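You operate a simulated robot arm through the tools that you are given. There is no shell and no other tool. Be economical: measure what you need, move in short steps, check, and stop when the job is done.

You are at the controls of a simulated two-armed robot. One attempt, no reset.

TASK
Move the strainer with the blue cap from its holder into the strainer socket and lock it.
Fine: free the lock handle to start; draw the strainer out and pass it to the other hand, which feeds it in and pushes it home.

The check looks at the end state, three seconds after you hand in, the way a careful person would. Anything else that was tipped, shoved, dropped, spilled or broken makes it a failure. A push-on lid holds only when it is set on centred and level and pressed home; a screw cap is set on level and turned clockwise until tight.

THE ROBOT
Two 7-joint arms with two-finger parallel grippers on one trunk, on a base that drives. Base frame: it is fixed to the floor where the robot stands at the start and does not move with it; the origin is under the middle of the robot, x ahead of it, y to its left, z up; the surface under the hand at the start is at about z = 0.82. Lengths are in m, angles in degrees, forces in N, time in s.
The left shoulder is at the start at [0.02, 0.17, 1.228], the right one opposite. With the tool pointing down near the work surface each hand reaches from about 0.1 to 0.66 m from the robot's upright axis, wherever it stands, measured 20 degrees to its own side. Places, roughly: lock handle of the strainer socket [0.5, 0, 0.9]; strainer socket [0.4, 0, 0.8]. Payload 3.8 kg a hand.
The TCP of each hand is the grasp point between the finger pads, 0.03 m short of the fingertips. In the tool frame z runs along the fingers and y along their closing line. The gripper opens to 0.11 m. The fingers are 0.02 m wide and 0.01 m thick; the gripper's body (0.048 by 0.112 m) begins 0.055 m behind the TCP.
Orientation is that of the tool frame in the base frame, as [roll, pitch, yaw] about the fixed x, y, z axes, in that order (R = Rz(yaw) Ry(pitch) Rx(roll)). With the fingers straight down and closing along the base's y, the tool's x points along the base's -x, its y along +y and its z along -z.

THE INTERFACE
- The arms move only by the tool play_rows. It takes "left_plan", "right_plan" or both (then of equal length, played together; a hand with none holds still); each is a list of rows, each an object of numbers (a shift or turn left out is 0, a gripper value left out holds the last): "rx", "ry", "rz": the turn, a rotation vector about the base's x, y, z in degrees; "tx", "ty", "tz": the shift along the base's x, y, z in m; "gripper": the finger opening in m, from 0 to 0.11. In form: [{"rx": .., "ry": .., "rz": .., "tx": .., "ty": .., "tz": .., "gripper": ..}, ...]. A call has 1 to 10 rows; each row is the pose to reach, as a shift and turn from the pose commanded when the call began. Each row takes 0.2 s and may step no farther than 0.05 m and 8.6 degrees from the row before; otherwise, or with a gripper value out of range, the whole call is refused. Where a pose cannot be reached the arm comes as near as it can. A force on the tool above 50 N (or 10 N above the force at the start of the call, whichever is more), or a blocked arm, ends the call early, and 0.2 s more pass. The fingers move at their own pace (about 0.072 m/s each) and stop on an object; they squeeze with about 29 N. The grip force told is the motor's: it shows also when the fingers shut on nothing. Time passes only in rows, and 0.2 s behind the last, so rows that repeat a pose let the fingers close. The reply holds the time, the measured pose of the TCP, the force on the tool along the base axes, the opening and the grip force, in the units named above and with some noise, with the torque about the TCP (base axes, N m) and any sound that the robot's microphone picked up.
- Cameras (640 x 400 px; columns grow to the right, rows downward): "scene" is now at [0.1047, 0.0245, 1.38]; the picture's right is [0.26, -0.96, 0.00], its down [-0.52, -0.14, -0.84] and it looks along [0.81, 0.22, -0.54] (base axes); focal length 288 px, centre (320, 200). "left" rides on the left gripper at [0.072, -0.017, -0.103] in its tool frame; the picture's right is [0.23, 0.97, 0.00], its down [-0.76, 0.18, -0.62] and it looks along [-0.61, 0.14, 0.78] (tool axes); focal length 222 px, centre (320, 200). "right" rides on the right gripper at [0.072, 0.017, -0.103] in its tool frame; the picture's right is [-0.23, 0.97, 0.00], its down [-0.76, -0.18, -0.62] and it looks along [-0.61, -0.14, 0.78] (tool axes); focal length 222 px, centre (320, 200). There is no depth. A picture from a camera that has moved, and an enlarged one, comes with that camera's place and axes in the base frame and with its lens.
- camera(camera): a new picture of that camera. It takes no simulated time.
- move_column(by): slides the trunk up (or, below 0, down) by that many m; the arms and the scene camera ride with it, the base frame stays. It gives what a move gives, with no picture.
- roll_base(legs): drives the robot by 1 to 6 legs, each [ahead, turn to the left] in m and degrees, along the robot's own axes; the way and the turn of a leg run together, so that a leg with both is an arc; at most 1.5 m and 180 degrees a leg. The arms and the cameras ride along, it lands a little off, and it stops where it bumps. It gives what a move gives.
- aim_head(pan, tilt): turns the head with the scene camera to pan (to the left, within 80 degrees either way) and tilt (down, from -29 to 69), counted from straight ahead of the robot. It gives what a move gives.
- enlarge(camera, box): a new picture of the part [left, top, right, bottom] of that camera's present view, enlarged. It takes no simulated time.
- job_done(): hands the job in; it is judged then, once.

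Work in short steps. Places have to be worked out from the pictures, the camera data and where the tool is seen: move nearer, look again, correct. Check each grasp and each placing, and mend what went wrong. You have 120 turns and 92 pictures in all, those below and enlarged ones among them. Open the grippers and draw the arms clear of the work before you hand the job in, unless the task says otherwise; then end with one line.

The tools are called after "Call:" as name(argument=value, ...) on one line, values as JSON. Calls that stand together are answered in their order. play_rows: Moves the arms, as the interface text tells. Its arguments: {"type":"object","properties":{"left_plan":{"type":"array","items":{"type":"object","properties":{"rx":{"type":"number"},"ry":{"type":"number"},"rz":{"type":"number"},"tx":{"type":"number"},"ty":{"type":"number"},"tz":{"type":"number"},"gripper":{"type":"number"}}}},"right_plan":{"type":"array","items":{"type":"object","properties":{"rx":{"type":"number"},"ry":{"type":"number"},"rz":{"type":"number"},"tx":{"type":"number"},"ty":{"type":"number"},"tz":{"type":"number"},"gripper":{"type":"number"}}}}},"required":[]} The other tools are called the same way: move_column (by) slides the trunk up or down; roll_base (legs) drives the base; aim_head (pan, tilt) turns the head that bears the scene camera; camera (camera) takes a picture; enlarge (camera, box) takes an enlarged picture of a part of a camera's view; job_done () hands the job in.

At the start:

```text
clock: 0.0
left_tcp_pos: [0.4496, 0.2671, 1.221]
left_ee_rot: [180.0, 0.0, -179.9]
left_contact_force: [0.2, -0.2, 0.8]
left_wrist_torque: [-0.01, 0.01, -0.05]
left_gripper_width: 0.1102
left_grip_force: 0.1
right_tcp_pos: [0.4697, -0.1278, 1.1913]
right_ee_rot: [180.0, 0.0, -180.0]
right_contact_force: [1.1, 0.6, -0.3]
right_wrist_torque: [0.02, 0.01, 0.0]
right_gripper_width: 0.1103
right_grip_force: 0.1
trunk travel left (down, up): [-0.325, 0.245]
robot x, y, heading: [-0.0047, 0.0012, 0.0]
head pan, tilt: [15.3, 33.0]
```

scene: 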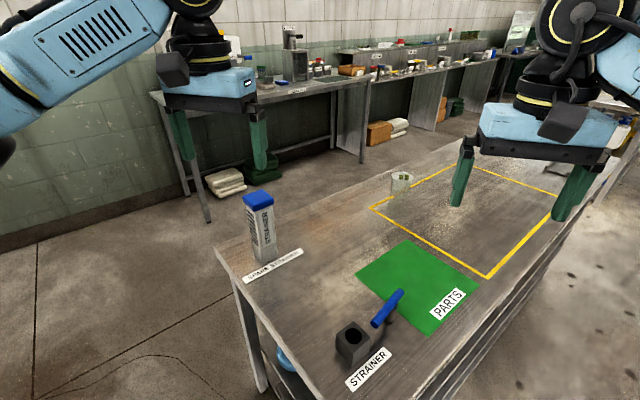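
right: 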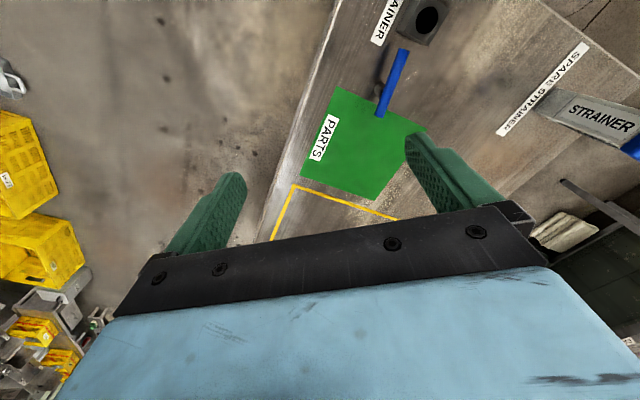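
left: 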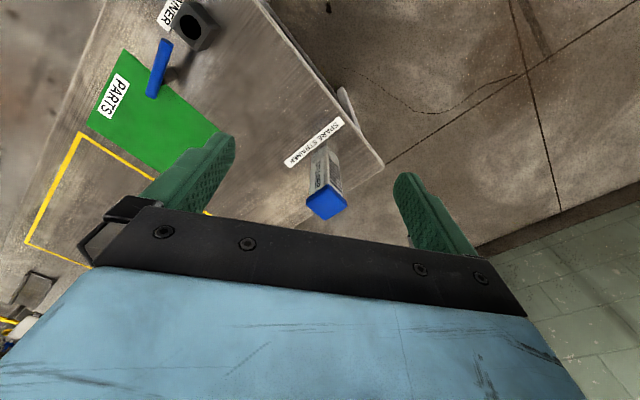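

I'll look closer at the socket/handle and the holder before moving.

Call:
enlarge(camera="scene", box=[300, 260, 460, 400])

Call:
enlarge(camera="scene", box=[210, 180, 340, 300])

```text
2.86 times, centred on (380, 330) of scene
camera zoom: at [0.1047, 0.0245, 1.38], right [0.26, -0.96, 0.0], down [-0.52, -0.14, -0.84], along [0.81, 0.22, -0.54], focal length 823 px, centre (149, -171)
```

zoom: 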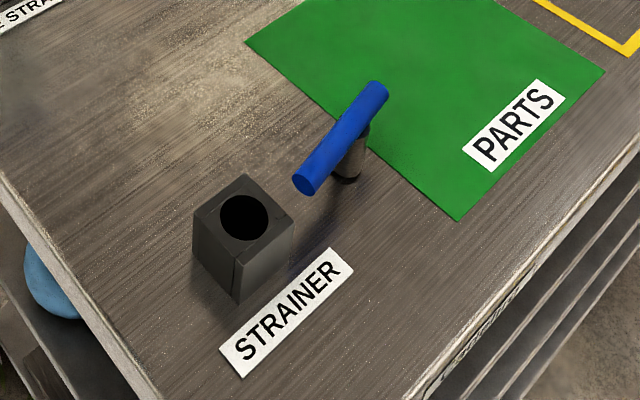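

```text
3.33 times, centred on (275, 240) of scene
camera zoom: at [0.1047, 0.0245, 1.38], right [0.26, -0.96, 0.0], down [-0.52, -0.14, -0.84], along [0.81, 0.22, -0.54], focal length 960 px, centre (470, 67)
```

zoom: 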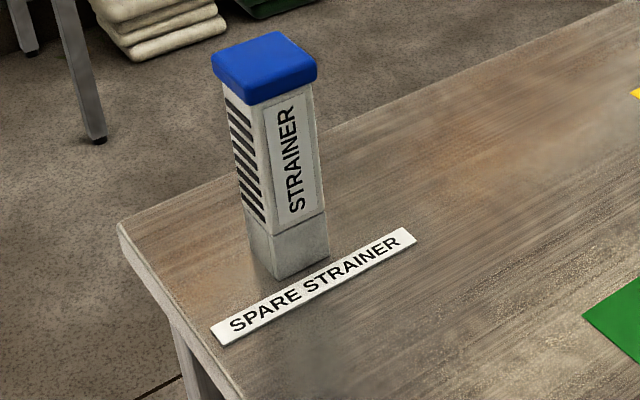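

The bench is turned about 40° to the base: socket around (0.43, 0.05, top z 0.87), handle bar around (0.5, -0.01), strainer around (0.63, 0.32), cap top z about 1.01. I'll bring the right hand back and lower so its camera can look at the handle and socket, and turn the head toward them.

Call:
play_rows(right_plan=[{"tx": -0.02, "ty": 0.0, "tz": -0.035}, {"tx": -0.04, "ty": 0.0, "tz": -0.07}, {"tx": -0.06, "ty": 0.0, "tz": -0.105}, {"tx": -0.08, "ty": 0.0, "tz": -0.14}])

Call:
aim_head(pan=5, tilt=50)

Call:
camera(camera="right")

Call:
camera(camera="scene")

```text
clock: 1.0
left_tcp_pos: [0.4497, 0.2671, 1.2212]
left_ee_rot: [-180.0, 0.1, -179.9]
left_contact_force: [-0.6, 0.2, -0.6]
left_wrist_torque: [0.01, -0.01, 0.01]
left_gripper_width: 0.1098
left_grip_force: 0.0
right_tcp_pos: [0.3882, -0.1274, 1.0516]
right_ee_rot: [179.8, 0.1, 179.9]
right_contact_force: [-0.4, 1.1, -0.1]
right_wrist_torque: [0.01, -0.04, -0.01]
right_gripper_width: 0.1099
right_grip_force: 0.0
trunk travel left (down, up): [-0.325, 0.245]
robot x, y, heading: [-0.0011, -0.0016, -0.3]
head pan, tilt: [15.3, 33.0]
```

```text
clock: 1.8
left_tcp_pos: [0.4509, 0.2662, 1.2208]
left_ee_rot: [-180.0, 0.0, -179.9]
left_contact_force: [-0.2, -0.4, -0.1]
left_wrist_torque: [0.02, -0.01, -0.01]
left_gripper_width: 0.11
left_grip_force: 0.0
right_tcp_pos: [0.389, -0.1276, 1.0522]
right_ee_rot: [179.8, 0.0, -180.0]
right_contact_force: [0.5, 0.3, -0.1]
right_wrist_torque: [-0.02, 0.02, -0.03]
right_gripper_width: 0.11
right_grip_force: 0.1
trunk travel left (down, up): [-0.325, 0.245]
robot x, y, heading: [0.0031, -0.0029, 0.2]
head pan, tilt: [5.0, 50.0]
```

```text
86 pictures are left
camera right: at [0.3165, -0.1123, 1.1559], right [0.23, 0.97, 0.0], down [0.76, -0.18, 0.62], along [0.61, -0.14, -0.78], focal length 222 px, centre (320, 200)
```

right: 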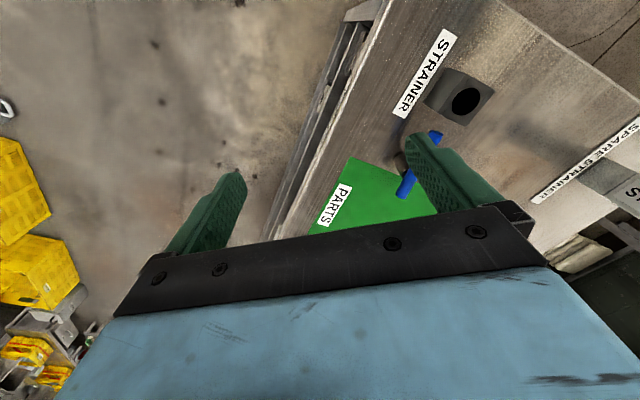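

```text
85 pictures are left
camera scene: at [0.0954, 0.0077, 1.3552], right [0.09, -1.0, 0.0], down [-0.76, -0.07, -0.64], along [0.64, 0.06, -0.77], focal length 288 px, centre (320, 200)
```

scene: 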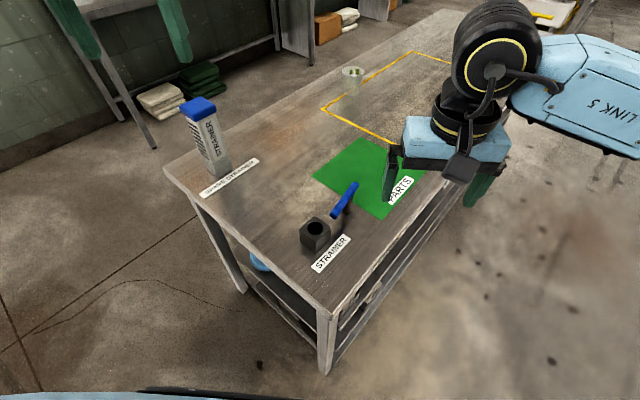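

The bench corner points at me. Zooming on the handle in both views.

Call:
enlarge(camera="scene", box=[280, 165, 400, 275])

Call:
enlarge(camera="right", box=[360, 30, 520, 230])

```text
3.64 times, centred on (340, 220) of scene
camera zoom: at [0.0954, 0.0077, 1.3552], right [0.09, -1.0, 0.0], down [-0.76, -0.07, -0.64], along [0.64, 0.06, -0.77], focal length 1048 px, centre (247, 127)
```

zoom: 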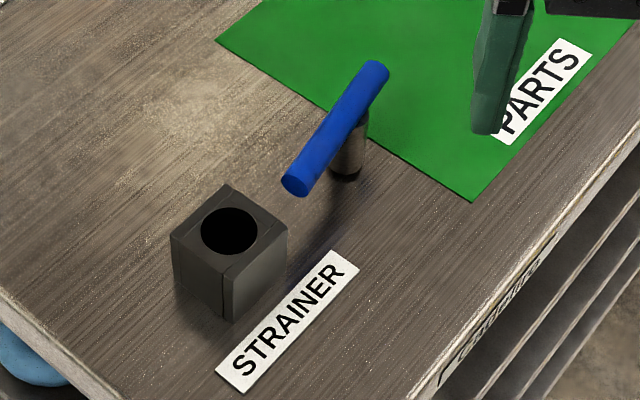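

```text
2.00 times, centred on (440, 130) of right
camera zoom: at [0.3165, -0.1123, 1.1559], right [0.23, 0.97, 0.0], down [0.76, -0.18, 0.62], along [0.61, -0.14, -0.78], focal length 444 px, centre (80, 340)
```

zoom: 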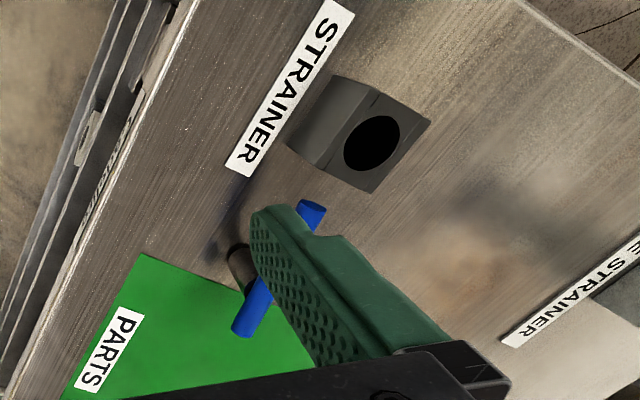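

Triangulated: bar runs from about (0.469, 0.013) to (0.569, -0.033) at z≈0.86, post around (0.513, -0.013). I bring the right hand above it, turned -25°, to look.

Call:
play_rows(right_plan=[{"tx": 0.03, "ty": 0.029, "tz": -0.01, "rz": -6}, {"tx": 0.06, "ty": 0.058, "tz": -0.03, "rz": -12}, {"tx": 0.09, "ty": 0.087, "tz": -0.05, "rz": -18}, {"tx": 0.124, "ty": 0.115, "tz": -0.07, "rz": -25}])

Call:
camera(camera="right")

Call:
enlarge(camera="scene", box=[260, 120, 420, 270])

```text
clock: 2.8
left_tcp_pos: [0.4518, 0.269, 1.221]
left_ee_rot: [180.0, 0.0, -180.0]
left_contact_force: [0.0, 0.2, -0.5]
left_wrist_torque: [-0.03, 0.0, 0.05]
left_gripper_width: 0.1099
left_grip_force: 0.2
right_tcp_pos: [0.5151, -0.0117, 0.9825]
right_ee_rot: [179.8, 0.1, 154.8]
right_contact_force: [0.1, 0.3, -0.1]
right_wrist_torque: [0.01, 0.01, -0.01]
right_gripper_width: 0.1101
right_grip_force: 0.0
trunk travel left (down, up): [-0.325, 0.245]
robot x, y, heading: [-0.0013, -0.0009, 0.1]
head pan, tilt: [5.0, 50.0]
```

```text
82 pictures are left
camera right: at [0.4564, 0.0328, 1.0859], right [0.62, 0.79, 0.0], down [0.61, -0.48, 0.62], along [0.49, -0.39, -0.78], focal length 222 px, centre (320, 200)
```

right: 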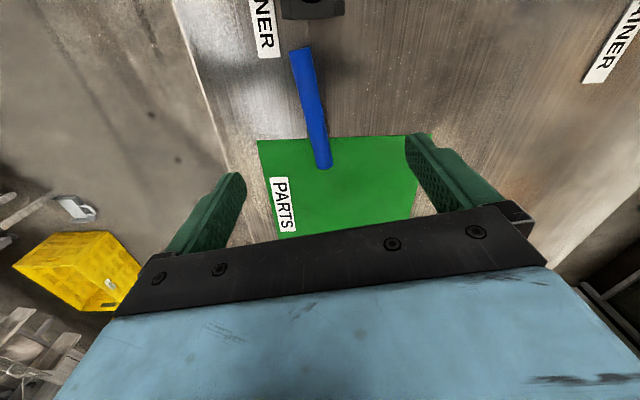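

```text
2.67 times, centred on (340, 195) of scene
camera zoom: at [0.0958, 0.0088, 1.3551], right [0.09, -1.0, 0.0], down [-0.76, -0.07, -0.64], along [0.64, 0.06, -0.77], focal length 768 px, centre (267, 213)
```

zoom: 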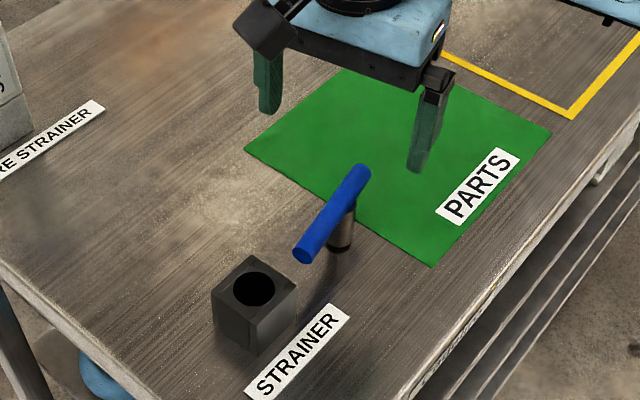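

Bar centre ≈ (0.514,-0.015), angle ≈ -27°. Lowering straddling the bar, then closing on it.

Call:
play_rows(right_plan=[{"tx": 0.0, "ty": -0.003, "tz": -0.045, "rz": -2}, {"tx": 0.0, "ty": -0.003, "tz": -0.085, "rz": -2}, {"tx": 0.0, "ty": -0.003, "tz": -0.112, "rz": -2}, {"tx": 0.0, "ty": -0.003, "tz": -0.112, "rz": -2, "gripper": 0.04}, {"tx": 0.0, "ty": -0.003, "tz": -0.112, "rz": -2, "gripper": 0.04}, {"tx": 0.0, "ty": -0.003, "tz": -0.112, "rz": -2, "gripper": 0.04}])

Call:
camera(camera="right")

Call:
enlarge(camera="scene", box=[280, 140, 400, 260])

```text
clock: 4.2
left_tcp_pos: [0.4509, 0.2659, 1.2222]
left_ee_rot: [-180.0, 0.0, -179.9]
left_contact_force: [1.1, -0.4, -0.1]
left_wrist_torque: [0.0, -0.02, 0.04]
left_gripper_width: 0.1101
left_grip_force: 0.1
right_tcp_pos: [0.5138, -0.0159, 0.8704]
right_ee_rot: [179.9, 0.0, 153.0]
right_contact_force: [0.0, -0.4, -0.4]
right_wrist_torque: [0.05, 0.0, -0.02]
right_gripper_width: 0.0398
right_grip_force: 0.1
trunk travel left (down, up): [-0.325, 0.245]
robot x, y, heading: [0.0017, 0.0027, -0.1]
head pan, tilt: [5.0, 50.0]
```

```text
80 pictures are left
camera right: at [0.4572, 0.0303, 0.974], right [0.64, 0.76, 0.0], down [0.6, -0.5, 0.62], along [0.48, -0.4, -0.78], focal length 222 px, centre (320, 200)
```

right: 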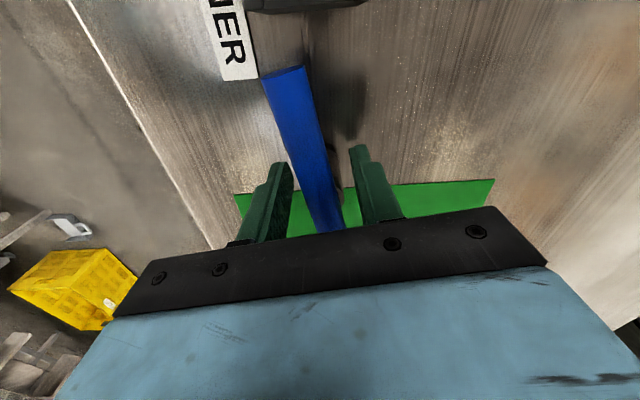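

```text
3.33 times, centred on (340, 200) of scene
camera zoom: at [0.0954, 0.0077, 1.3552], right [0.09, -1.0, 0.0], down [-0.76, -0.07, -0.64], along [0.64, 0.06, -0.77], focal length 960 px, centre (253, 200)
```

zoom: 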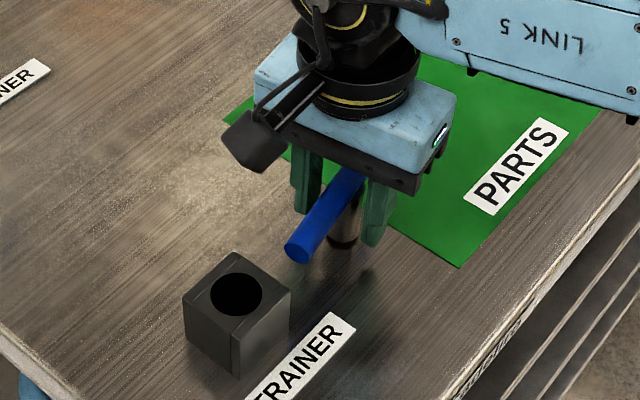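

The fingers straddle the bar. Closing and then trying a small turn to feel which way it goes.

Call:
play_rows(right_plan=[{"gripper": 0.0}, {"gripper": 0.0}, {"gripper": 0.0}, {"gripper": 0.0}])

Call:
play_rows(right_plan=[{"rz": 3}, {"rz": 6}, {"rz": 6}])

```text
clock: 5.2
left_tcp_pos: [0.4497, 0.2678, 1.221]
left_ee_rot: [180.0, 0.0, -179.9]
left_contact_force: [-0.8, -0.8, 0.2]
left_wrist_torque: [0.0, 0.0, 0.01]
left_gripper_width: 0.1097
left_grip_force: 0.1
right_tcp_pos: [0.5132, -0.0153, 0.8718]
right_ee_rot: [179.9, 0.0, 152.9]
right_contact_force: [3.4, 4.2, -0.3]
right_wrist_torque: [-0.15, -0.05, 0.05]
right_gripper_width: 0.0238
right_grip_force: 44.9
trunk travel left (down, up): [-0.325, 0.245]
robot x, y, heading: [-0.0001, -0.0031, -0.2]
head pan, tilt: [5.0, 50.0]
```

```text
clock: 6.0
left_tcp_pos: [0.4489, 0.2676, 1.2207]
left_ee_rot: [-180.0, 0.0, -179.9]
left_contact_force: [0.2, 0.4, 0.1]
left_wrist_torque: [0.0, 0.0, 0.0]
left_gripper_width: 0.1099
left_grip_force: 0.0
right_tcp_pos: [0.5127, -0.0155, 0.8699]
right_ee_rot: [-179.9, 0.0, 159.1]
right_contact_force: [0.0, -1.2, 1.7]
right_wrist_torque: [0.16, 0.33, -0.01]
right_gripper_width: 0.0239
right_grip_force: 45.1
trunk travel left (down, up): [-0.325, 0.245]
robot x, y, heading: [-0.0018, 0.0013, 0.3]
head pan, tilt: [5.0, 50.0]
```

It turned freely 6° ccw. Testing cw for a stop.

Call:
play_rows(right_plan=[{"rz": -5}, {"rz": -10}, {"rz": -15}, {"rz": -20}, {"rz": -20}])

Call:
enlarge(camera="scene", box=[280, 140, 400, 260])

```text
clock: 7.2
left_tcp_pos: [0.4511, 0.2686, 1.2204]
left_ee_rot: [180.0, -0.2, -179.9]
left_contact_force: [-0.3, -0.2, 0.2]
left_wrist_torque: [0.01, 0.0, -0.01]
left_gripper_width: 0.11
left_grip_force: 0.1
right_tcp_pos: [0.5146, -0.0152, 0.8701]
right_ee_rot: [179.8, -0.1, 138.9]
right_contact_force: [8.9, 7.3, -1.9]
right_wrist_torque: [0.8, 0.02, 1.26]
right_gripper_width: 0.0256
right_grip_force: 44.9
trunk travel left (down, up): [-0.325, 0.245]
robot x, y, heading: [0.0021, -0.0038, -0.1]
head pan, tilt: [5.0, 50.0]
```

```text
3.33 times, centred on (340, 200) of scene
camera zoom: at [0.0967, 0.0086, 1.355], right [0.09, -1.0, 0.0], down [-0.76, -0.07, -0.64], along [0.64, 0.06, -0.77], focal length 960 px, centre (253, 200)
```

zoom: 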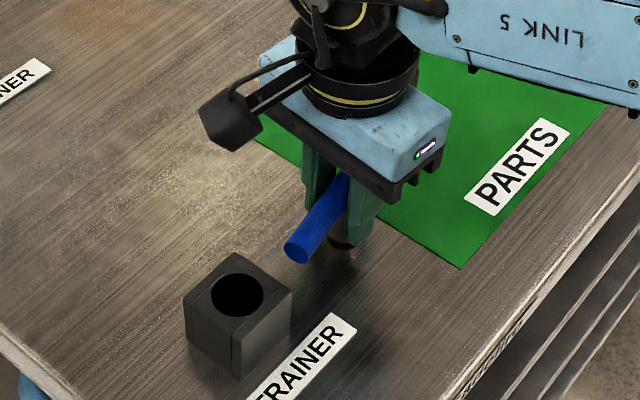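

There's a stop cw at about the starting angle, so the handle frees counter-clockwise. Turning ccw.

Call:
play_rows(right_plan=[{"rz": 7}, {"rz": 14}, {"rz": 21}, {"rz": 28}, {"rz": 35}, {"rz": 42}, {"rz": 49}, {"rz": 56}])

Call:
enlarge(camera="scene", box=[280, 140, 400, 260])

```text
clock: 9.0
left_tcp_pos: [0.4511, 0.2638, 1.2225]
left_ee_rot: [180.0, 0.0, -180.0]
left_contact_force: [-0.1, -0.1, 1.2]
left_wrist_torque: [0.04, -0.01, 0.04]
left_gripper_width: 0.1101
left_grip_force: 0.0
right_tcp_pos: [0.5147, -0.0211, 0.8689]
right_ee_rot: [-179.8, 0.0, -165.2]
right_contact_force: [1.0, -25.4, 10.9]
right_wrist_torque: [0.21, -0.48, -0.18]
right_gripper_width: 0.0239
right_grip_force: 44.9
trunk travel left (down, up): [-0.325, 0.245]
robot x, y, heading: [0.0015, -0.0024, 0.0]
head pan, tilt: [5.0, 50.0]
```

```text
3.33 times, centred on (340, 200) of scene
camera zoom: at [0.0946, 0.0044, 1.3553], right [0.09, -1.0, 0.0], down [-0.76, -0.06, -0.64], along [0.64, 0.06, -0.77], focal length 960 px, centre (253, 200)
```

zoom: 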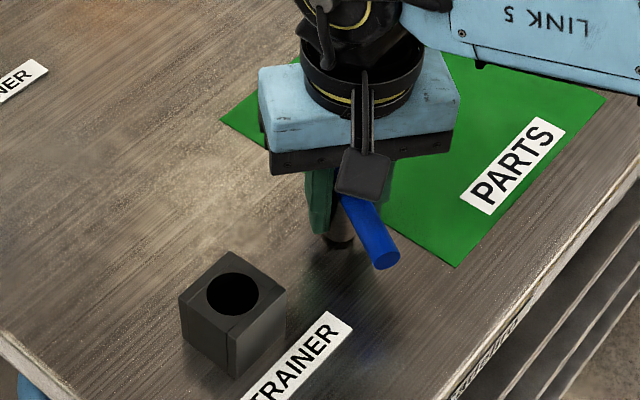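

The bar rotates; a side force (-25 N y) shows the pivot is off my grip centre. Following it by shifting -y while turning a little further.

Call:
play_rows(right_plan=[{"ty": -0.005}, {"ty": -0.01}, {"ty": -0.01}])

```text
clock: 9.8
left_tcp_pos: [0.4506, 0.2681, 1.2202]
left_ee_rot: [180.0, -0.1, -179.9]
left_contact_force: [0.7, 0.1, 0.4]
left_wrist_torque: [-0.01, -0.01, -0.01]
left_gripper_width: 0.11
left_grip_force: 0.0
right_tcp_pos: [0.5141, -0.0214, 0.8695]
right_ee_rot: [179.6, 0.2, -164.8]
right_contact_force: [12.6, 3.4, 3.5]
right_wrist_torque: [-0.54, -0.18, -0.02]
right_gripper_width: 0.0238
right_grip_force: 44.8
trunk travel left (down, up): [-0.325, 0.245]
robot x, y, heading: [-0.0032, -0.0006, -0.2]
head pan, tilt: [5.0, 50.0]
```

Force is relieved. Pivot estimated near (0.523,-0.019); continuing ccw about it.

Call:
play_rows(right_plan=[{"rz": 7, "tx": 0.0005, "ty": -0.001}, {"rz": 14, "tx": 0.001, "ty": -0.002}, {"rz": 21, "tx": 0.002, "ty": -0.003}, {"rz": 28, "tx": 0.003, "ty": -0.004}, {"rz": 35, "tx": 0.0035, "ty": -0.0045}, {"rz": 42, "tx": 0.0045, "ty": -0.005}])

Call:
enlarge(camera="scene", box=[280, 140, 400, 260])

```text
clock: 11.2
left_tcp_pos: [0.4507, 0.2693, 1.219]
left_ee_rot: [-179.9, 0.0, -179.9]
left_contact_force: [0.1, -0.2, 0.5]
left_wrist_torque: [0.01, -0.01, 0.0]
left_gripper_width: 0.11
left_grip_force: 0.0
right_tcp_pos: [0.5151, -0.0263, 0.8692]
right_ee_rot: [179.8, 0.1, -133.2]
right_contact_force: [3.8, 25.0, -0.8]
right_wrist_torque: [0.03, -0.3, 0.01]
right_gripper_width: 0.024
right_grip_force: 44.8
right hand out of reach, approached as far as the arm can: row 5, 6
trunk travel left (down, up): [-0.325, 0.245]
robot x, y, heading: [-0.0012, 0.0027, -0.2]
head pan, tilt: [5.0, 50.0]
```

```text
3.33 times, centred on (340, 200) of scene
camera zoom: at [0.0959, 0.0107, 1.3551], right [0.09, -1.0, 0.0], down [-0.76, -0.07, -0.64], along [0.64, 0.05, -0.77], focal length 960 px, centre (253, 200)
```

zoom: 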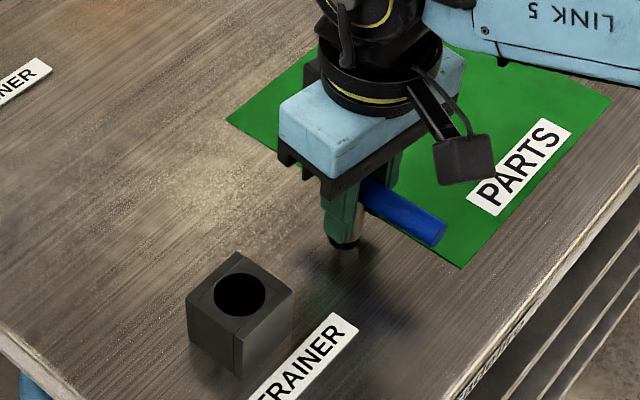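

The wrist hit its range with the bar at about +47° (≈74° turned). Releasing and lifting to look whether it needs/can go further.

Call:
play_rows(right_plan=[{"gripper": 0.07}, {"gripper": 0.07}, {"gripper": 0.07}, {"tz": 0.045, "gripper": 0.07}, {"tz": 0.09, "rz": -8, "gripper": 0.07}, {"tz": 0.11, "rz": -16, "gripper": 0.07}, {"tz": 0.11, "rz": -24, "ty": -0.04, "gripper": 0.07}, {"tz": 0.11, "rz": -32, "ty": -0.08, "gripper": 0.07}, {"tz": 0.11, "rz": -40, "ty": -0.12, "gripper": 0.07}, {"tz": 0.11, "rz": -48, "ty": -0.16, "gripper": 0.0}])

Call:
enlarge(camera="scene", box=[280, 140, 400, 260])

```text
clock: 13.4
left_tcp_pos: [0.4487, 0.267, 1.2203]
left_ee_rot: [-180.0, 0.1, -179.9]
left_contact_force: [0.1, -0.2, -0.9]
left_wrist_torque: [-0.01, 0.02, 0.03]
left_gripper_width: 0.1103
left_grip_force: 0.1
right_tcp_pos: [0.5179, -0.1927, 0.9805]
right_ee_rot: [-180.0, 0.2, 178.3]
right_contact_force: [-1.5, -0.1, 0.6]
right_wrist_torque: [0.0, -0.01, 0.01]
right_gripper_width: 0.0141
right_grip_force: 0.0
trunk travel left (down, up): [-0.325, 0.245]
robot x, y, heading: [-0.0002, 0.0012, -0.2]
head pan, tilt: [5.0, 50.0]
```

```text
3.33 times, centred on (340, 200) of scene
camera zoom: at [0.0952, 0.0069, 1.3552], right [0.09, -1.0, 0.0], down [-0.76, -0.07, -0.64], along [0.64, 0.06, -0.77], focal length 960 px, centre (253, 200)
```

zoom: 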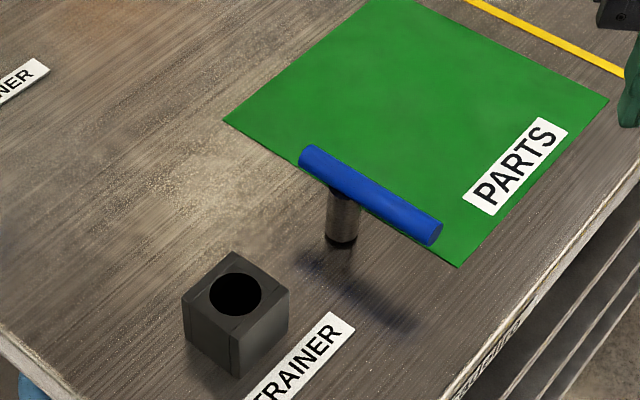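

The handle is turned ~74°. I'll check for its ccw stop by nudging the long end with closed fingers: first position above and behind it.

Call:
play_rows(right_plan=[{"tx": -0.015, "ty": 0.04, "gripper": 0}, {"tx": -0.03, "ty": 0.08}, {"tx": -0.045, "ty": 0.12}, {"tx": -0.057, "ty": 0.158}, {"tx": -0.057, "ty": 0.158, "tz": -0.05}, {"tx": -0.057, "ty": 0.158, "tz": -0.1}])

Call:
play_rows(right_plan=[{"tx": 0.01, "ty": -0.0093}, {"tx": 0.02, "ty": -0.0186}, {"tx": 0.028, "ty": -0.026}, {"tx": 0.034, "ty": -0.0315}, {"tx": 0.04, "ty": -0.037}])

Call:
enlarge(camera="scene", box=[280, 140, 400, 260])

```text
clock: 14.8
left_tcp_pos: [0.4503, 0.2666, 1.2207]
left_ee_rot: [180.0, 0.1, -179.9]
left_contact_force: [-0.4, 0.3, -0.4]
left_wrist_torque: [0.0, 0.0, -0.01]
left_gripper_width: 0.1099
left_grip_force: 0.0
right_tcp_pos: [0.4607, -0.0318, 0.8779]
right_ee_rot: [179.9, 0.0, 178.4]
right_contact_force: [0.3, -0.1, 0.4]
right_wrist_torque: [-0.04, -0.01, 0.0]
right_gripper_width: 0.0001
right_grip_force: 29.0
trunk travel left (down, up): [-0.325, 0.245]
robot x, y, heading: [0.0022, 0.0017, -0.0]
head pan, tilt: [5.0, 50.0]
```

```text
clock: 15.6
left_tcp_pos: [0.4451, 0.2663, 1.2223]
left_ee_rot: [179.9, 0.1, -179.9]
left_contact_force: [0.7, -0.4, -1.1]
left_wrist_torque: [0.08, 0.02, 0.01]
left_gripper_width: 0.1098
left_grip_force: 0.1
right_tcp_pos: [0.4772, -0.0456, 0.8852]
right_ee_rot: [178.7, -0.7, 179.6]
right_contact_force: [-21.8, 4.2, 22.8]
right_wrist_torque: [-0.32, -0.1, -0.2]
right_gripper_width: 0.0001
right_grip_force: 29.3
trunk travel left (down, up): [-0.325, 0.245]
robot x, y, heading: [0.0015, 0.0004, -0.1]
head pan, tilt: [5.0, 50.0]
stopped in row 4 (right hand): the force on the tool passed its limit at 55 N (the readings are from after the stop); the commanded pose is now the measured one
```

```text
3.33 times, centred on (340, 200) of scene
camera zoom: at [0.0913, 0.0066, 1.3556], right [0.09, -1.0, 0.0], down [-0.76, -0.07, -0.64], along [0.64, 0.06, -0.76], focal length 960 px, centre (253, 200)
```

zoom: 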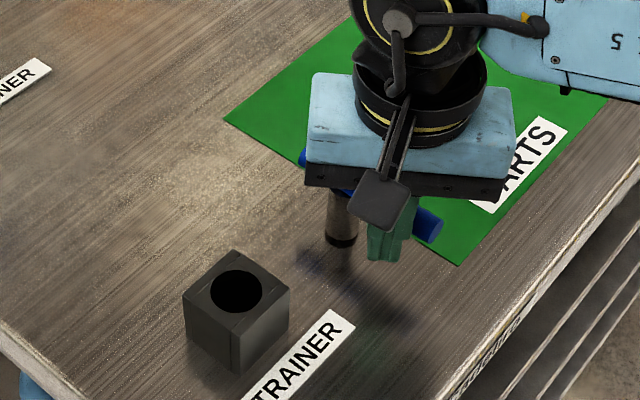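

That hit a firm stop, so the handle is at its free end. Retracting the right hand, and turning the left hand toward a 30°-down grasp aimed at the strainer from the left.

Call:
play_rows(right_plan=[{"tx": -0.01, "ty": 0.01}, {"tx": -0.01, "ty": 0.01, "tz": 0.05}, {"tx": -0.01, "ty": 0.01, "tz": 0.1}, {"tx": -0.02, "ty": -0.03, "tz": 0.13}, {"tx": -0.03, "ty": -0.07, "tz": 0.16}, {"tx": -0.04, "ty": -0.11, "tz": 0.18}, {"tx": -0.04, "ty": -0.15, "tz": 0.2}, {"tx": -0.04, "ty": -0.19, "tz": 0.22}], left_plan=[{"ry": -7.5, "ty": 0.015, "tz": -0.01}, {"ry": -15, "ty": 0.03, "tz": -0.02}, {"ry": -22.5, "ty": 0.045, "tz": -0.03}, {"ry": -30, "ty": 0.06, "tz": -0.04}, {"ry": -37.5, "ty": 0.08, "tz": -0.06}, {"ry": -45, "ty": 0.1, "tz": -0.08}, {"ry": -52.5, "ty": 0.12, "tz": -0.1}, {"ry": -60, "ty": 0.14, "tz": -0.12}])

Call:
play_rows(left_plan=[{"rz": -7.7, "tx": 0.01, "tz": -0.01}, {"rz": -15.4, "tx": 0.02, "tz": -0.03}, {"rz": -23.1, "tx": 0.03, "tz": -0.05}, {"rz": -30.8, "tx": 0.04, "tz": -0.08}, {"rz": -38.5, "tx": 0.05, "tz": -0.11}])

Call:
aim_head(pan=25, tilt=42)

Call:
camera(camera="left")

Call:
camera(camera="scene")

```text
refused: row 4 steps farther than a row can; nothing moved
```

```text
clock: 16.8
left_tcp_pos: [0.4943, 0.2689, 1.1129]
left_ee_rot: [179.9, 0.3, 141.6]
left_contact_force: [0.1, -0.5, 0.3]
left_wrist_torque: [0.02, 0.02, -0.02]
left_gripper_width: 0.1099
left_grip_force: 0.0
right_tcp_pos: [0.4782, -0.0452, 0.8857]
right_ee_rot: [178.9, -0.4, 179.6]
right_contact_force: [-23.2, 8.4, 34.7]
right_wrist_torque: [-0.38, -0.2, -0.17]
right_gripper_width: 0.0
right_grip_force: 29.1
trunk travel left (down, up): [-0.325, 0.245]
robot x, y, heading: [-0.0001, 0.0035, 0.2]
head pan, tilt: [5.0, 50.0]
```

```text
clock: 17.6
left_tcp_pos: [0.4961, 0.2688, 1.1138]
left_ee_rot: [179.9, 0.2, 141.6]
left_contact_force: [0.2, -0.2, 0.3]
left_wrist_torque: [0.0, -0.03, 0.01]
left_gripper_width: 0.11
left_grip_force: 0.1
right_tcp_pos: [0.4778, -0.0445, 0.8859]
right_ee_rot: [178.9, -0.3, 179.3]
right_contact_force: [-21.8, 8.9, 35.3]
right_wrist_torque: [-0.39, -0.18, -0.15]
right_gripper_width: 0.0
right_grip_force: 28.8
trunk travel left (down, up): [-0.325, 0.245]
robot x, y, heading: [-0.0002, -0.0031, -0.2]
head pan, tilt: [25.0, 42.0]
```

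```text
73 pictures are left
camera left: at [0.4263, 0.3005, 1.218], right [0.43, 0.9, 0.0], down [0.71, -0.33, 0.63], along [0.57, -0.27, -0.78], focal length 222 px, centre (320, 200)
```

left: 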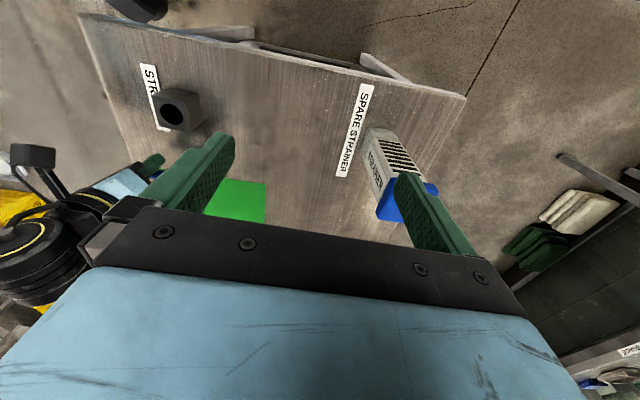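

```text
72 pictures are left
camera scene: at [0.0885, 0.0381, 1.3668], right [0.42, -0.91, 0.0], down [-0.6, -0.28, -0.75], along [0.68, 0.31, -0.67], focal length 288 px, centre (320, 200)
```

scene: 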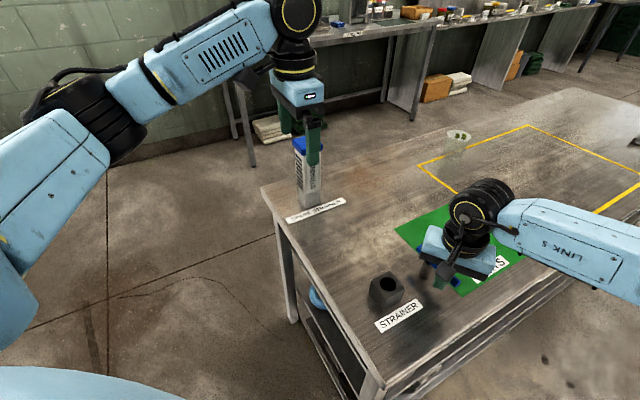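

The bench axes come out nearer -36°/+54°. Zooming on the strainer from the left camera to locate it.

Call:
enlarge(camera="left", box=[320, 70, 480, 230])

Call:
enlarge(camera="scene", box=[260, 110, 370, 230])

```text
2.50 times, centred on (400, 150) of left
camera zoom: at [0.4263, 0.3005, 1.218], right [0.43, 0.9, 0.0], down [0.71, -0.33, 0.63], along [0.57, -0.27, -0.78], focal length 555 px, centre (120, 325)
```

zoom: 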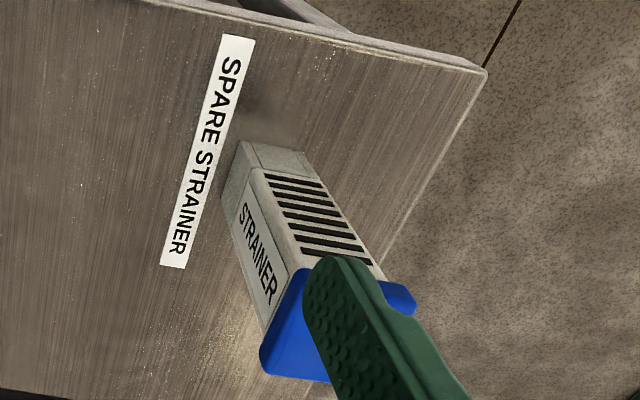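

```text
3.33 times, centred on (315, 170) of scene
camera zoom: at [0.0885, 0.0381, 1.3668], right [0.42, -0.91, 0.0], down [-0.6, -0.28, -0.75], along [0.68, 0.31, -0.67], focal length 960 px, centre (337, 300)
```

zoom: 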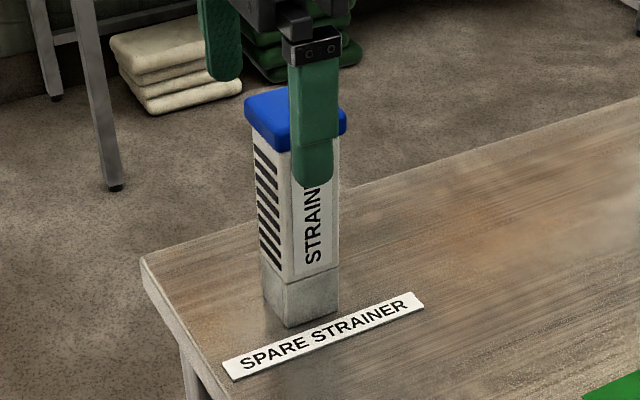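

Strainer centre ≈ (0.630, 0.322), axes -36°/54°. Now pitching the left hand to 30° below horizontal while moving out to the left, and retracting the right hand.

Call:
play_rows(right_plan=[{"tx": -0.01, "ty": 0.01}, {"tx": -0.01, "ty": 0.01, "tz": 0.05}, {"tx": -0.01, "ty": 0.01, "tz": 0.1}, {"tx": -0.02, "ty": -0.025, "tz": 0.12}, {"tx": -0.03, "ty": -0.06, "tz": 0.14}, {"tx": -0.04, "ty": -0.1, "tz": 0.16}, {"tx": -0.04, "ty": -0.14, "tz": 0.18}, {"tx": -0.04, "ty": -0.18, "tz": 0.2}], left_plan=[{"rx": -4.7, "ry": -5.9, "ty": 0.0175, "tz": -0.005}, {"rx": -9.3, "ry": -11.8, "ty": 0.035, "tz": -0.01}, {"rx": -14.0, "ry": -17.6, "ty": 0.0525, "tz": -0.015}, {"rx": -18.7, "ry": -23.5, "ty": 0.07, "tz": -0.02}, {"rx": -23.3, "ry": -29.4, "ty": 0.0875, "tz": -0.03}, {"rx": -28.0, "ry": -35.3, "ty": 0.105, "tz": -0.04}, {"rx": -32.6, "ry": -41.1, "ty": 0.1225, "tz": -0.05}, {"rx": -37.3, "ry": -47.0, "ty": 0.14, "tz": -0.06}])

Call:
camera(camera="scene")

```text
clock: 19.4
left_tcp_pos: [0.4989, 0.4075, 1.0509]
left_ee_rot: [180.0, 60.1, 141.7]
left_contact_force: [0.5, -0.4, 0.6]
left_wrist_torque: [-0.01, -0.03, 0.0]
left_gripper_width: 0.1101
left_grip_force: 0.0
right_tcp_pos: [0.4413, -0.2285, 1.0814]
right_ee_rot: [179.1, -0.7, 179.4]
right_contact_force: [0.4, -0.1, 0.1]
right_wrist_torque: [0.01, 0.0, 0.0]
right_gripper_width: 0.0002
right_grip_force: 28.8
trunk travel left (down, up): [-0.325, 0.245]
robot x, y, heading: [-0.0035, -0.0009, -0.1]
head pan, tilt: [25.0, 42.0]
```

```text
69 pictures are left
camera scene: at [0.0933, 0.0363, 1.3665], right [0.42, -0.91, 0.0], down [-0.61, -0.28, -0.74], along [0.67, 0.32, -0.67], focal length 288 px, centre (320, 200)
```

scene: 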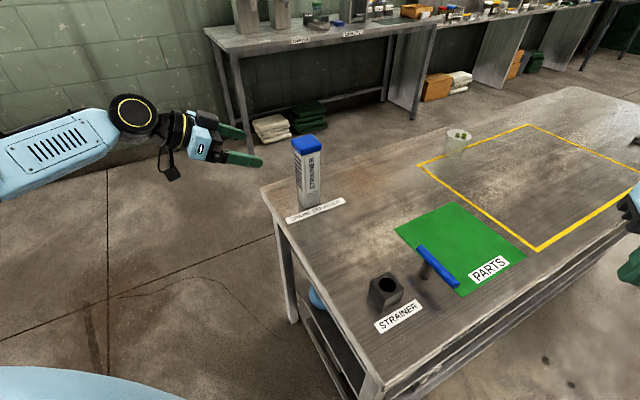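

Now to the pre-grasp point 12 cm back from the strainer at z≈0.935.

Call:
play_rows(left_plan=[{"tx": 0.01, "ty": -0.005, "tz": -0.04, "rz": 2.4}, {"tx": 0.02, "ty": -0.01, "tz": -0.08, "rz": 2.4}, {"tx": 0.034, "ty": -0.0155, "tz": -0.116, "rz": 2.4}])

Call:
camera(camera="left")

Call:
enlarge(camera="scene", box=[200, 110, 370, 230])

```text
clock: 20.2
left_tcp_pos: [0.5349, 0.3924, 0.9339]
left_ee_rot: [-179.9, 60.0, 144.0]
left_contact_force: [0.2, 0.0, 0.1]
left_wrist_torque: [0.01, -0.01, 0.01]
left_gripper_width: 0.1099
left_grip_force: 0.2
right_tcp_pos: [0.4425, -0.2274, 1.0818]
right_ee_rot: [179.2, -0.6, 179.3]
right_contact_force: [-0.3, -0.3, 0.5]
right_wrist_torque: [-0.01, 0.0, -0.02]
right_gripper_width: 0.0001
right_grip_force: 28.7
trunk travel left (down, up): [-0.325, 0.245]
robot x, y, heading: [0.0026, 0.0025, 0.0]
head pan, tilt: [25.0, 42.0]
```

```text
68 pictures are left
camera left: at [0.4216, 0.4529, 0.9246], right [0.48, 0.85, -0.2], down [-0.02, 0.24, 0.97], along [0.88, -0.46, 0.13], focal length 222 px, centre (320, 200)
```

left: 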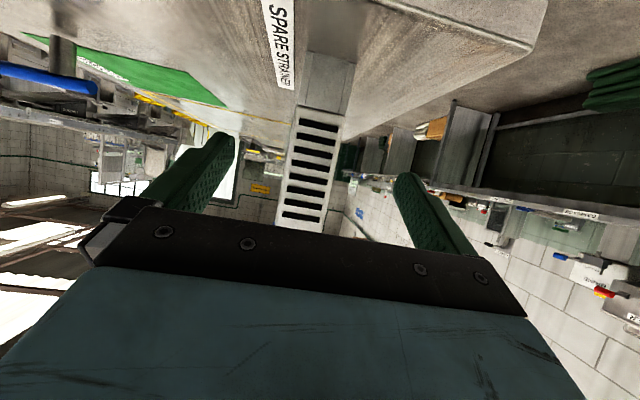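

```text
3.33 times, centred on (285, 170) of scene
camera zoom: at [0.0944, 0.0366, 1.3663], right [0.42, -0.91, 0.0], down [-0.61, -0.28, -0.74], along [0.67, 0.31, -0.67], focal length 960 px, centre (437, 300)
```

zoom: 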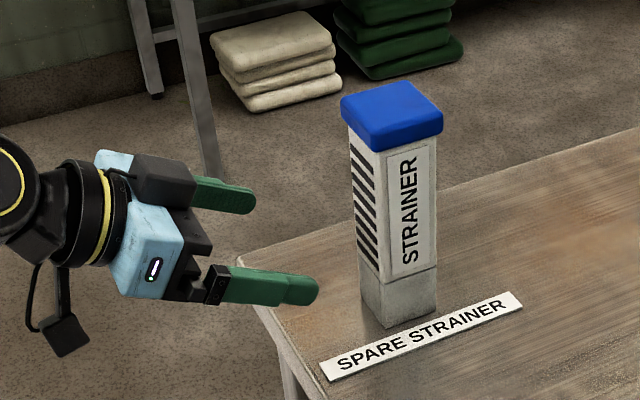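

The strainer is centred between the fingers within a few mm. Advancing onto it, then closing.

Call:
play_rows(left_plan=[{"tx": 0.025, "ty": -0.016}, {"tx": 0.05, "ty": -0.033}, {"tx": 0.075, "ty": -0.05}, {"tx": 0.0975, "ty": -0.066}, {"tx": 0.0975, "ty": -0.066, "gripper": 0.06}, {"tx": 0.0975, "ty": -0.066, "gripper": 0.06}])

Call:
camera(camera="left")

Call:
enlarge(camera="scene", box=[200, 110, 370, 230])

```text
clock: 21.6
left_tcp_pos: [0.6322, 0.3266, 0.9341]
left_ee_rot: [-179.9, 60.0, 144.1]
left_contact_force: [0.8, -0.2, 0.0]
left_wrist_torque: [0.01, -0.04, -0.01]
left_gripper_width: 0.06
left_grip_force: 0.0
right_tcp_pos: [0.4425, -0.2267, 1.0812]
right_ee_rot: [179.1, -0.6, 179.3]
right_contact_force: [-0.5, -0.2, -0.1]
right_wrist_torque: [0.01, -0.01, 0.0]
right_gripper_width: 0.0
right_grip_force: 29.7
trunk travel left (down, up): [-0.325, 0.245]
robot x, y, heading: [0.0003, -0.0015, 0.1]
head pan, tilt: [25.0, 42.0]
```

```text
66 pictures are left
camera left: at [0.5187, 0.3873, 0.925], right [0.48, 0.85, -0.2], down [-0.02, 0.24, 0.97], along [0.88, -0.46, 0.13], focal length 222 px, centre (320, 200)
```

left: 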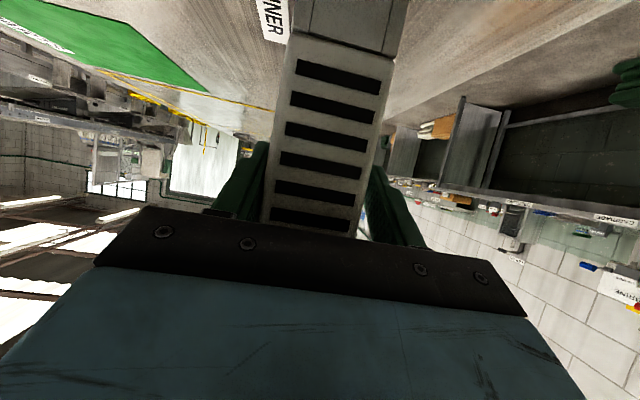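

```text
3.33 times, centred on (285, 170) of scene
camera zoom: at [0.094, 0.0366, 1.3664], right [0.42, -0.91, 0.0], down [-0.61, -0.28, -0.74], along [0.67, 0.31, -0.67], focal length 960 px, centre (437, 300)
```

zoom: 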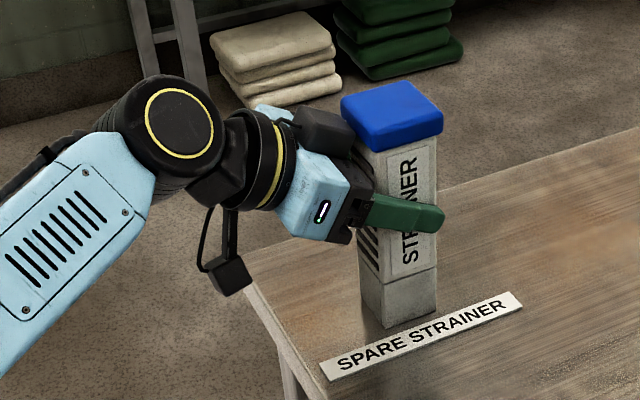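

Well straddled. Closing the left gripper.

Call:
play_rows(left_plan=[{"gripper": 0.0}, {"gripper": 0.0}, {"gripper": 0.0}])

Call:
play_rows(left_plan=[{"tz": 0.01}, {"tz": 0.02}, {"tz": 0.03}])

Call:
enlarge(camera="scene", box=[200, 90, 370, 230])

```text
clock: 22.4
left_tcp_pos: [0.6293, 0.3255, 0.9347]
left_ee_rot: [-179.8, 59.9, 144.1]
left_contact_force: [-2.5, -5.9, 1.2]
left_wrist_torque: [-0.4, 0.0, -0.03]
left_gripper_width: 0.0503
left_grip_force: 28.5
right_tcp_pos: [0.4419, -0.227, 1.0824]
right_ee_rot: [179.1, -0.6, 179.2]
right_contact_force: [-0.5, -1.0, 0.0]
right_wrist_torque: [-0.01, 0.0, -0.01]
right_gripper_width: 0.0
right_grip_force: 28.9
trunk travel left (down, up): [-0.325, 0.245]
robot x, y, heading: [0.0001, -0.0035, 0.0]
head pan, tilt: [25.0, 42.0]
```

```text
clock: 23.2
left_tcp_pos: [0.6313, 0.3255, 0.9649]
left_ee_rot: [-179.9, 60.0, 144.0]
left_contact_force: [-2.6, -3.3, -2.2]
left_wrist_torque: [-0.32, 0.22, -0.05]
left_gripper_width: 0.0499
left_grip_force: 28.8
right_tcp_pos: [0.443, -0.2274, 1.082]
right_ee_rot: [179.0, -0.6, 179.3]
right_contact_force: [1.0, 0.5, -0.4]
right_wrist_torque: [0.01, 0.03, 0.03]
right_gripper_width: 0.0
right_grip_force: 29.3
trunk travel left (down, up): [-0.325, 0.245]
robot x, y, heading: [0.0005, 0.0015, 0.3]
head pan, tilt: [25.0, 42.0]
```

```text
2.86 times, centred on (285, 160) of scene
camera zoom: at [0.0939, 0.0365, 1.3664], right [0.42, -0.91, 0.0], down [-0.61, -0.28, -0.74], along [0.67, 0.31, -0.67], focal length 823 px, centre (420, 314)
```

zoom: 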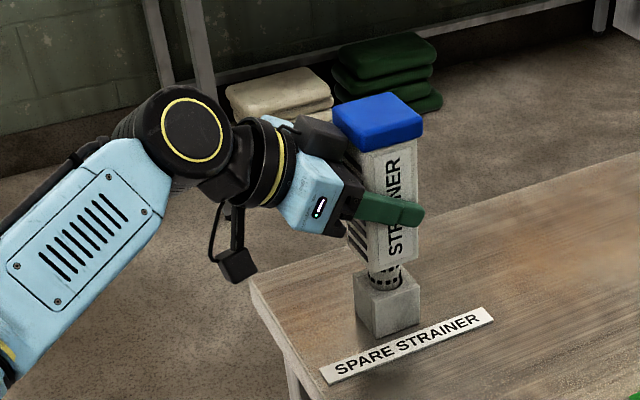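

It is coming out: a round basket tail shows under the square body. Lifting straight up 8 cm more.

Call:
play_rows(left_plan=[{"tz": 0.02}, {"tz": 0.04}, {"tz": 0.06}, {"tz": 0.08}])

Call:
enlarge(camera="scene", box=[200, 50, 370, 230])

```text
clock: 24.2
left_tcp_pos: [0.6302, 0.3257, 1.0448]
left_ee_rot: [-179.8, 60.0, 144.1]
left_contact_force: [-0.4, 0.3, -2.3]
left_wrist_torque: [0.0, 0.03, 0.0]
left_gripper_width: 0.0501
left_grip_force: 29.2
right_tcp_pos: [0.4426, -0.2284, 1.0825]
right_ee_rot: [179.1, -0.6, 179.3]
right_contact_force: [-0.7, 0.3, -0.2]
right_wrist_torque: [0.0, 0.01, 0.02]
right_gripper_width: 0.0
right_grip_force: 28.8
trunk travel left (down, up): [-0.325, 0.245]
robot x, y, heading: [0.0018, 0.001, -0.0]
head pan, tilt: [25.0, 42.0]
```

```text
2.22 times, centred on (285, 140) of scene
camera zoom: at [0.0939, 0.0367, 1.3664], right [0.42, -0.91, 0.0], down [-0.61, -0.28, -0.74], along [0.67, 0.31, -0.67], focal length 640 px, centre (398, 333)
```

zoom: 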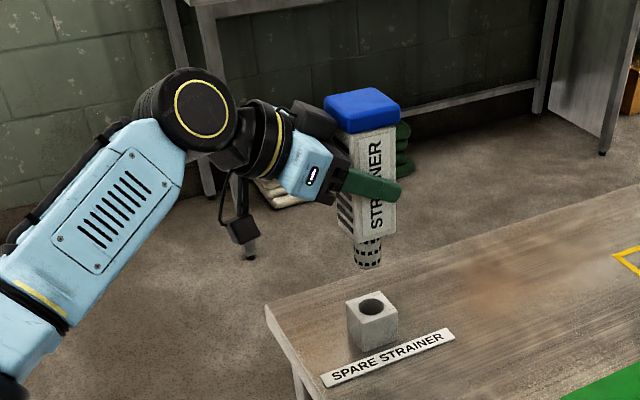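

Strainer is free, holder stays put. Carrying it to a handover spot near (0.49, 0.06), with the right hand opening.

Call:
play_rows(left_plan=[{"tx": -0.02, "ty": -0.038}, {"tx": -0.04, "ty": -0.076}, {"tx": -0.06, "ty": -0.114}, {"tx": -0.08, "ty": -0.152}, {"tx": -0.1, "ty": -0.19}, {"tx": -0.12, "ty": -0.228}, {"tx": -0.14, "ty": -0.2655, "tz": -0.01}], right_plan=[{"tz": 0.03, "gripper": 0.11}, {"tz": 0.06, "rz": -6}, {"tz": 0.09, "rz": -12}, {"tz": 0.12, "rz": -18}, {"tz": 0.14, "rz": -24}, {"tz": 0.14, "rz": -30}, {"tz": 0.14, "rz": -35.4}])

Call:
aim_head(pan=5, tilt=42)

Call:
camera(camera="scene")

Call:
camera(camera="right")

```text
clock: 25.9
left_tcp_pos: [0.4905, 0.0586, 1.035]
left_ee_rot: [-179.9, 59.9, 144.2]
left_contact_force: [0.9, -0.1, -1.1]
left_wrist_torque: [0.03, -0.01, 0.01]
left_gripper_width: 0.0499
left_grip_force: 29.4
right_tcp_pos: [0.4415, -0.2287, 1.2232]
right_ee_rot: [179.1, -0.7, 143.8]
right_contact_force: [-0.2, -0.4, 0.1]
right_wrist_torque: [0.01, -0.02, 0.03]
right_gripper_width: 0.1098
right_grip_force: 0.1
trunk travel left (down, up): [-0.325, 0.245]
robot x, y, heading: [-0.0016, 0.0012, 0.0]
head pan, tilt: [25.0, 42.0]
```

```text
clock: 26.7
left_tcp_pos: [0.4912, 0.0601, 1.0342]
left_ee_rot: [-180.0, 59.8, 144.0]
left_contact_force: [-0.5, 0.0, -1.6]
left_wrist_torque: [-0.01, -0.01, 0.0]
left_gripper_width: 0.0498
left_grip_force: 29.2
right_tcp_pos: [0.4419, -0.2289, 1.2237]
right_ee_rot: [179.1, -0.7, 144.0]
right_contact_force: [0.0, -0.3, 0.4]
right_wrist_torque: [0.01, 0.01, -0.01]
right_gripper_width: 0.11
right_grip_force: 0.1
trunk travel left (down, up): [-0.325, 0.245]
robot x, y, heading: [-0.0034, -0.0019, -0.0]
head pan, tilt: [5.0, 42.0]
```

```text
62 pictures are left
camera scene: at [0.1015, 0.0087, 1.3664], right [0.09, -1.0, 0.0], down [-0.67, -0.06, -0.74], along [0.74, 0.07, -0.67], focal length 288 px, centre (320, 200)
```

scene: 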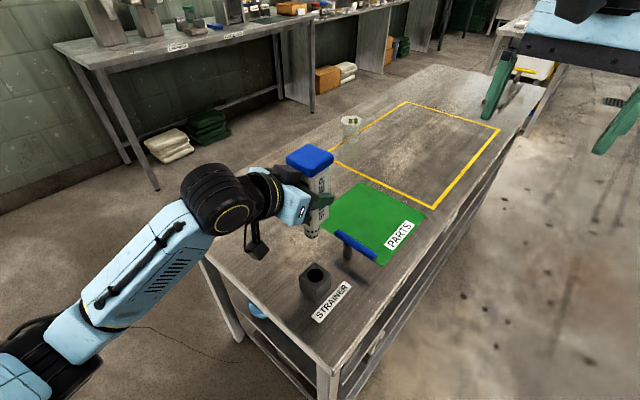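

```text
61 pictures are left
camera right: at [0.3935, -0.1754, 1.3266], right [0.76, 0.65, 0.01], down [0.51, -0.6, 0.61], along [0.41, -0.46, -0.79], focal length 222 px, centre (320, 200)
```

right: 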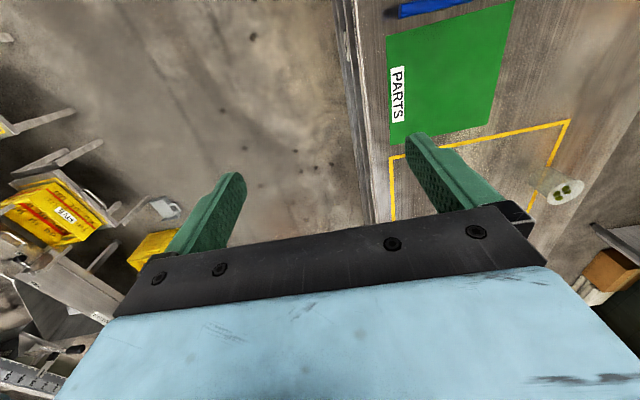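

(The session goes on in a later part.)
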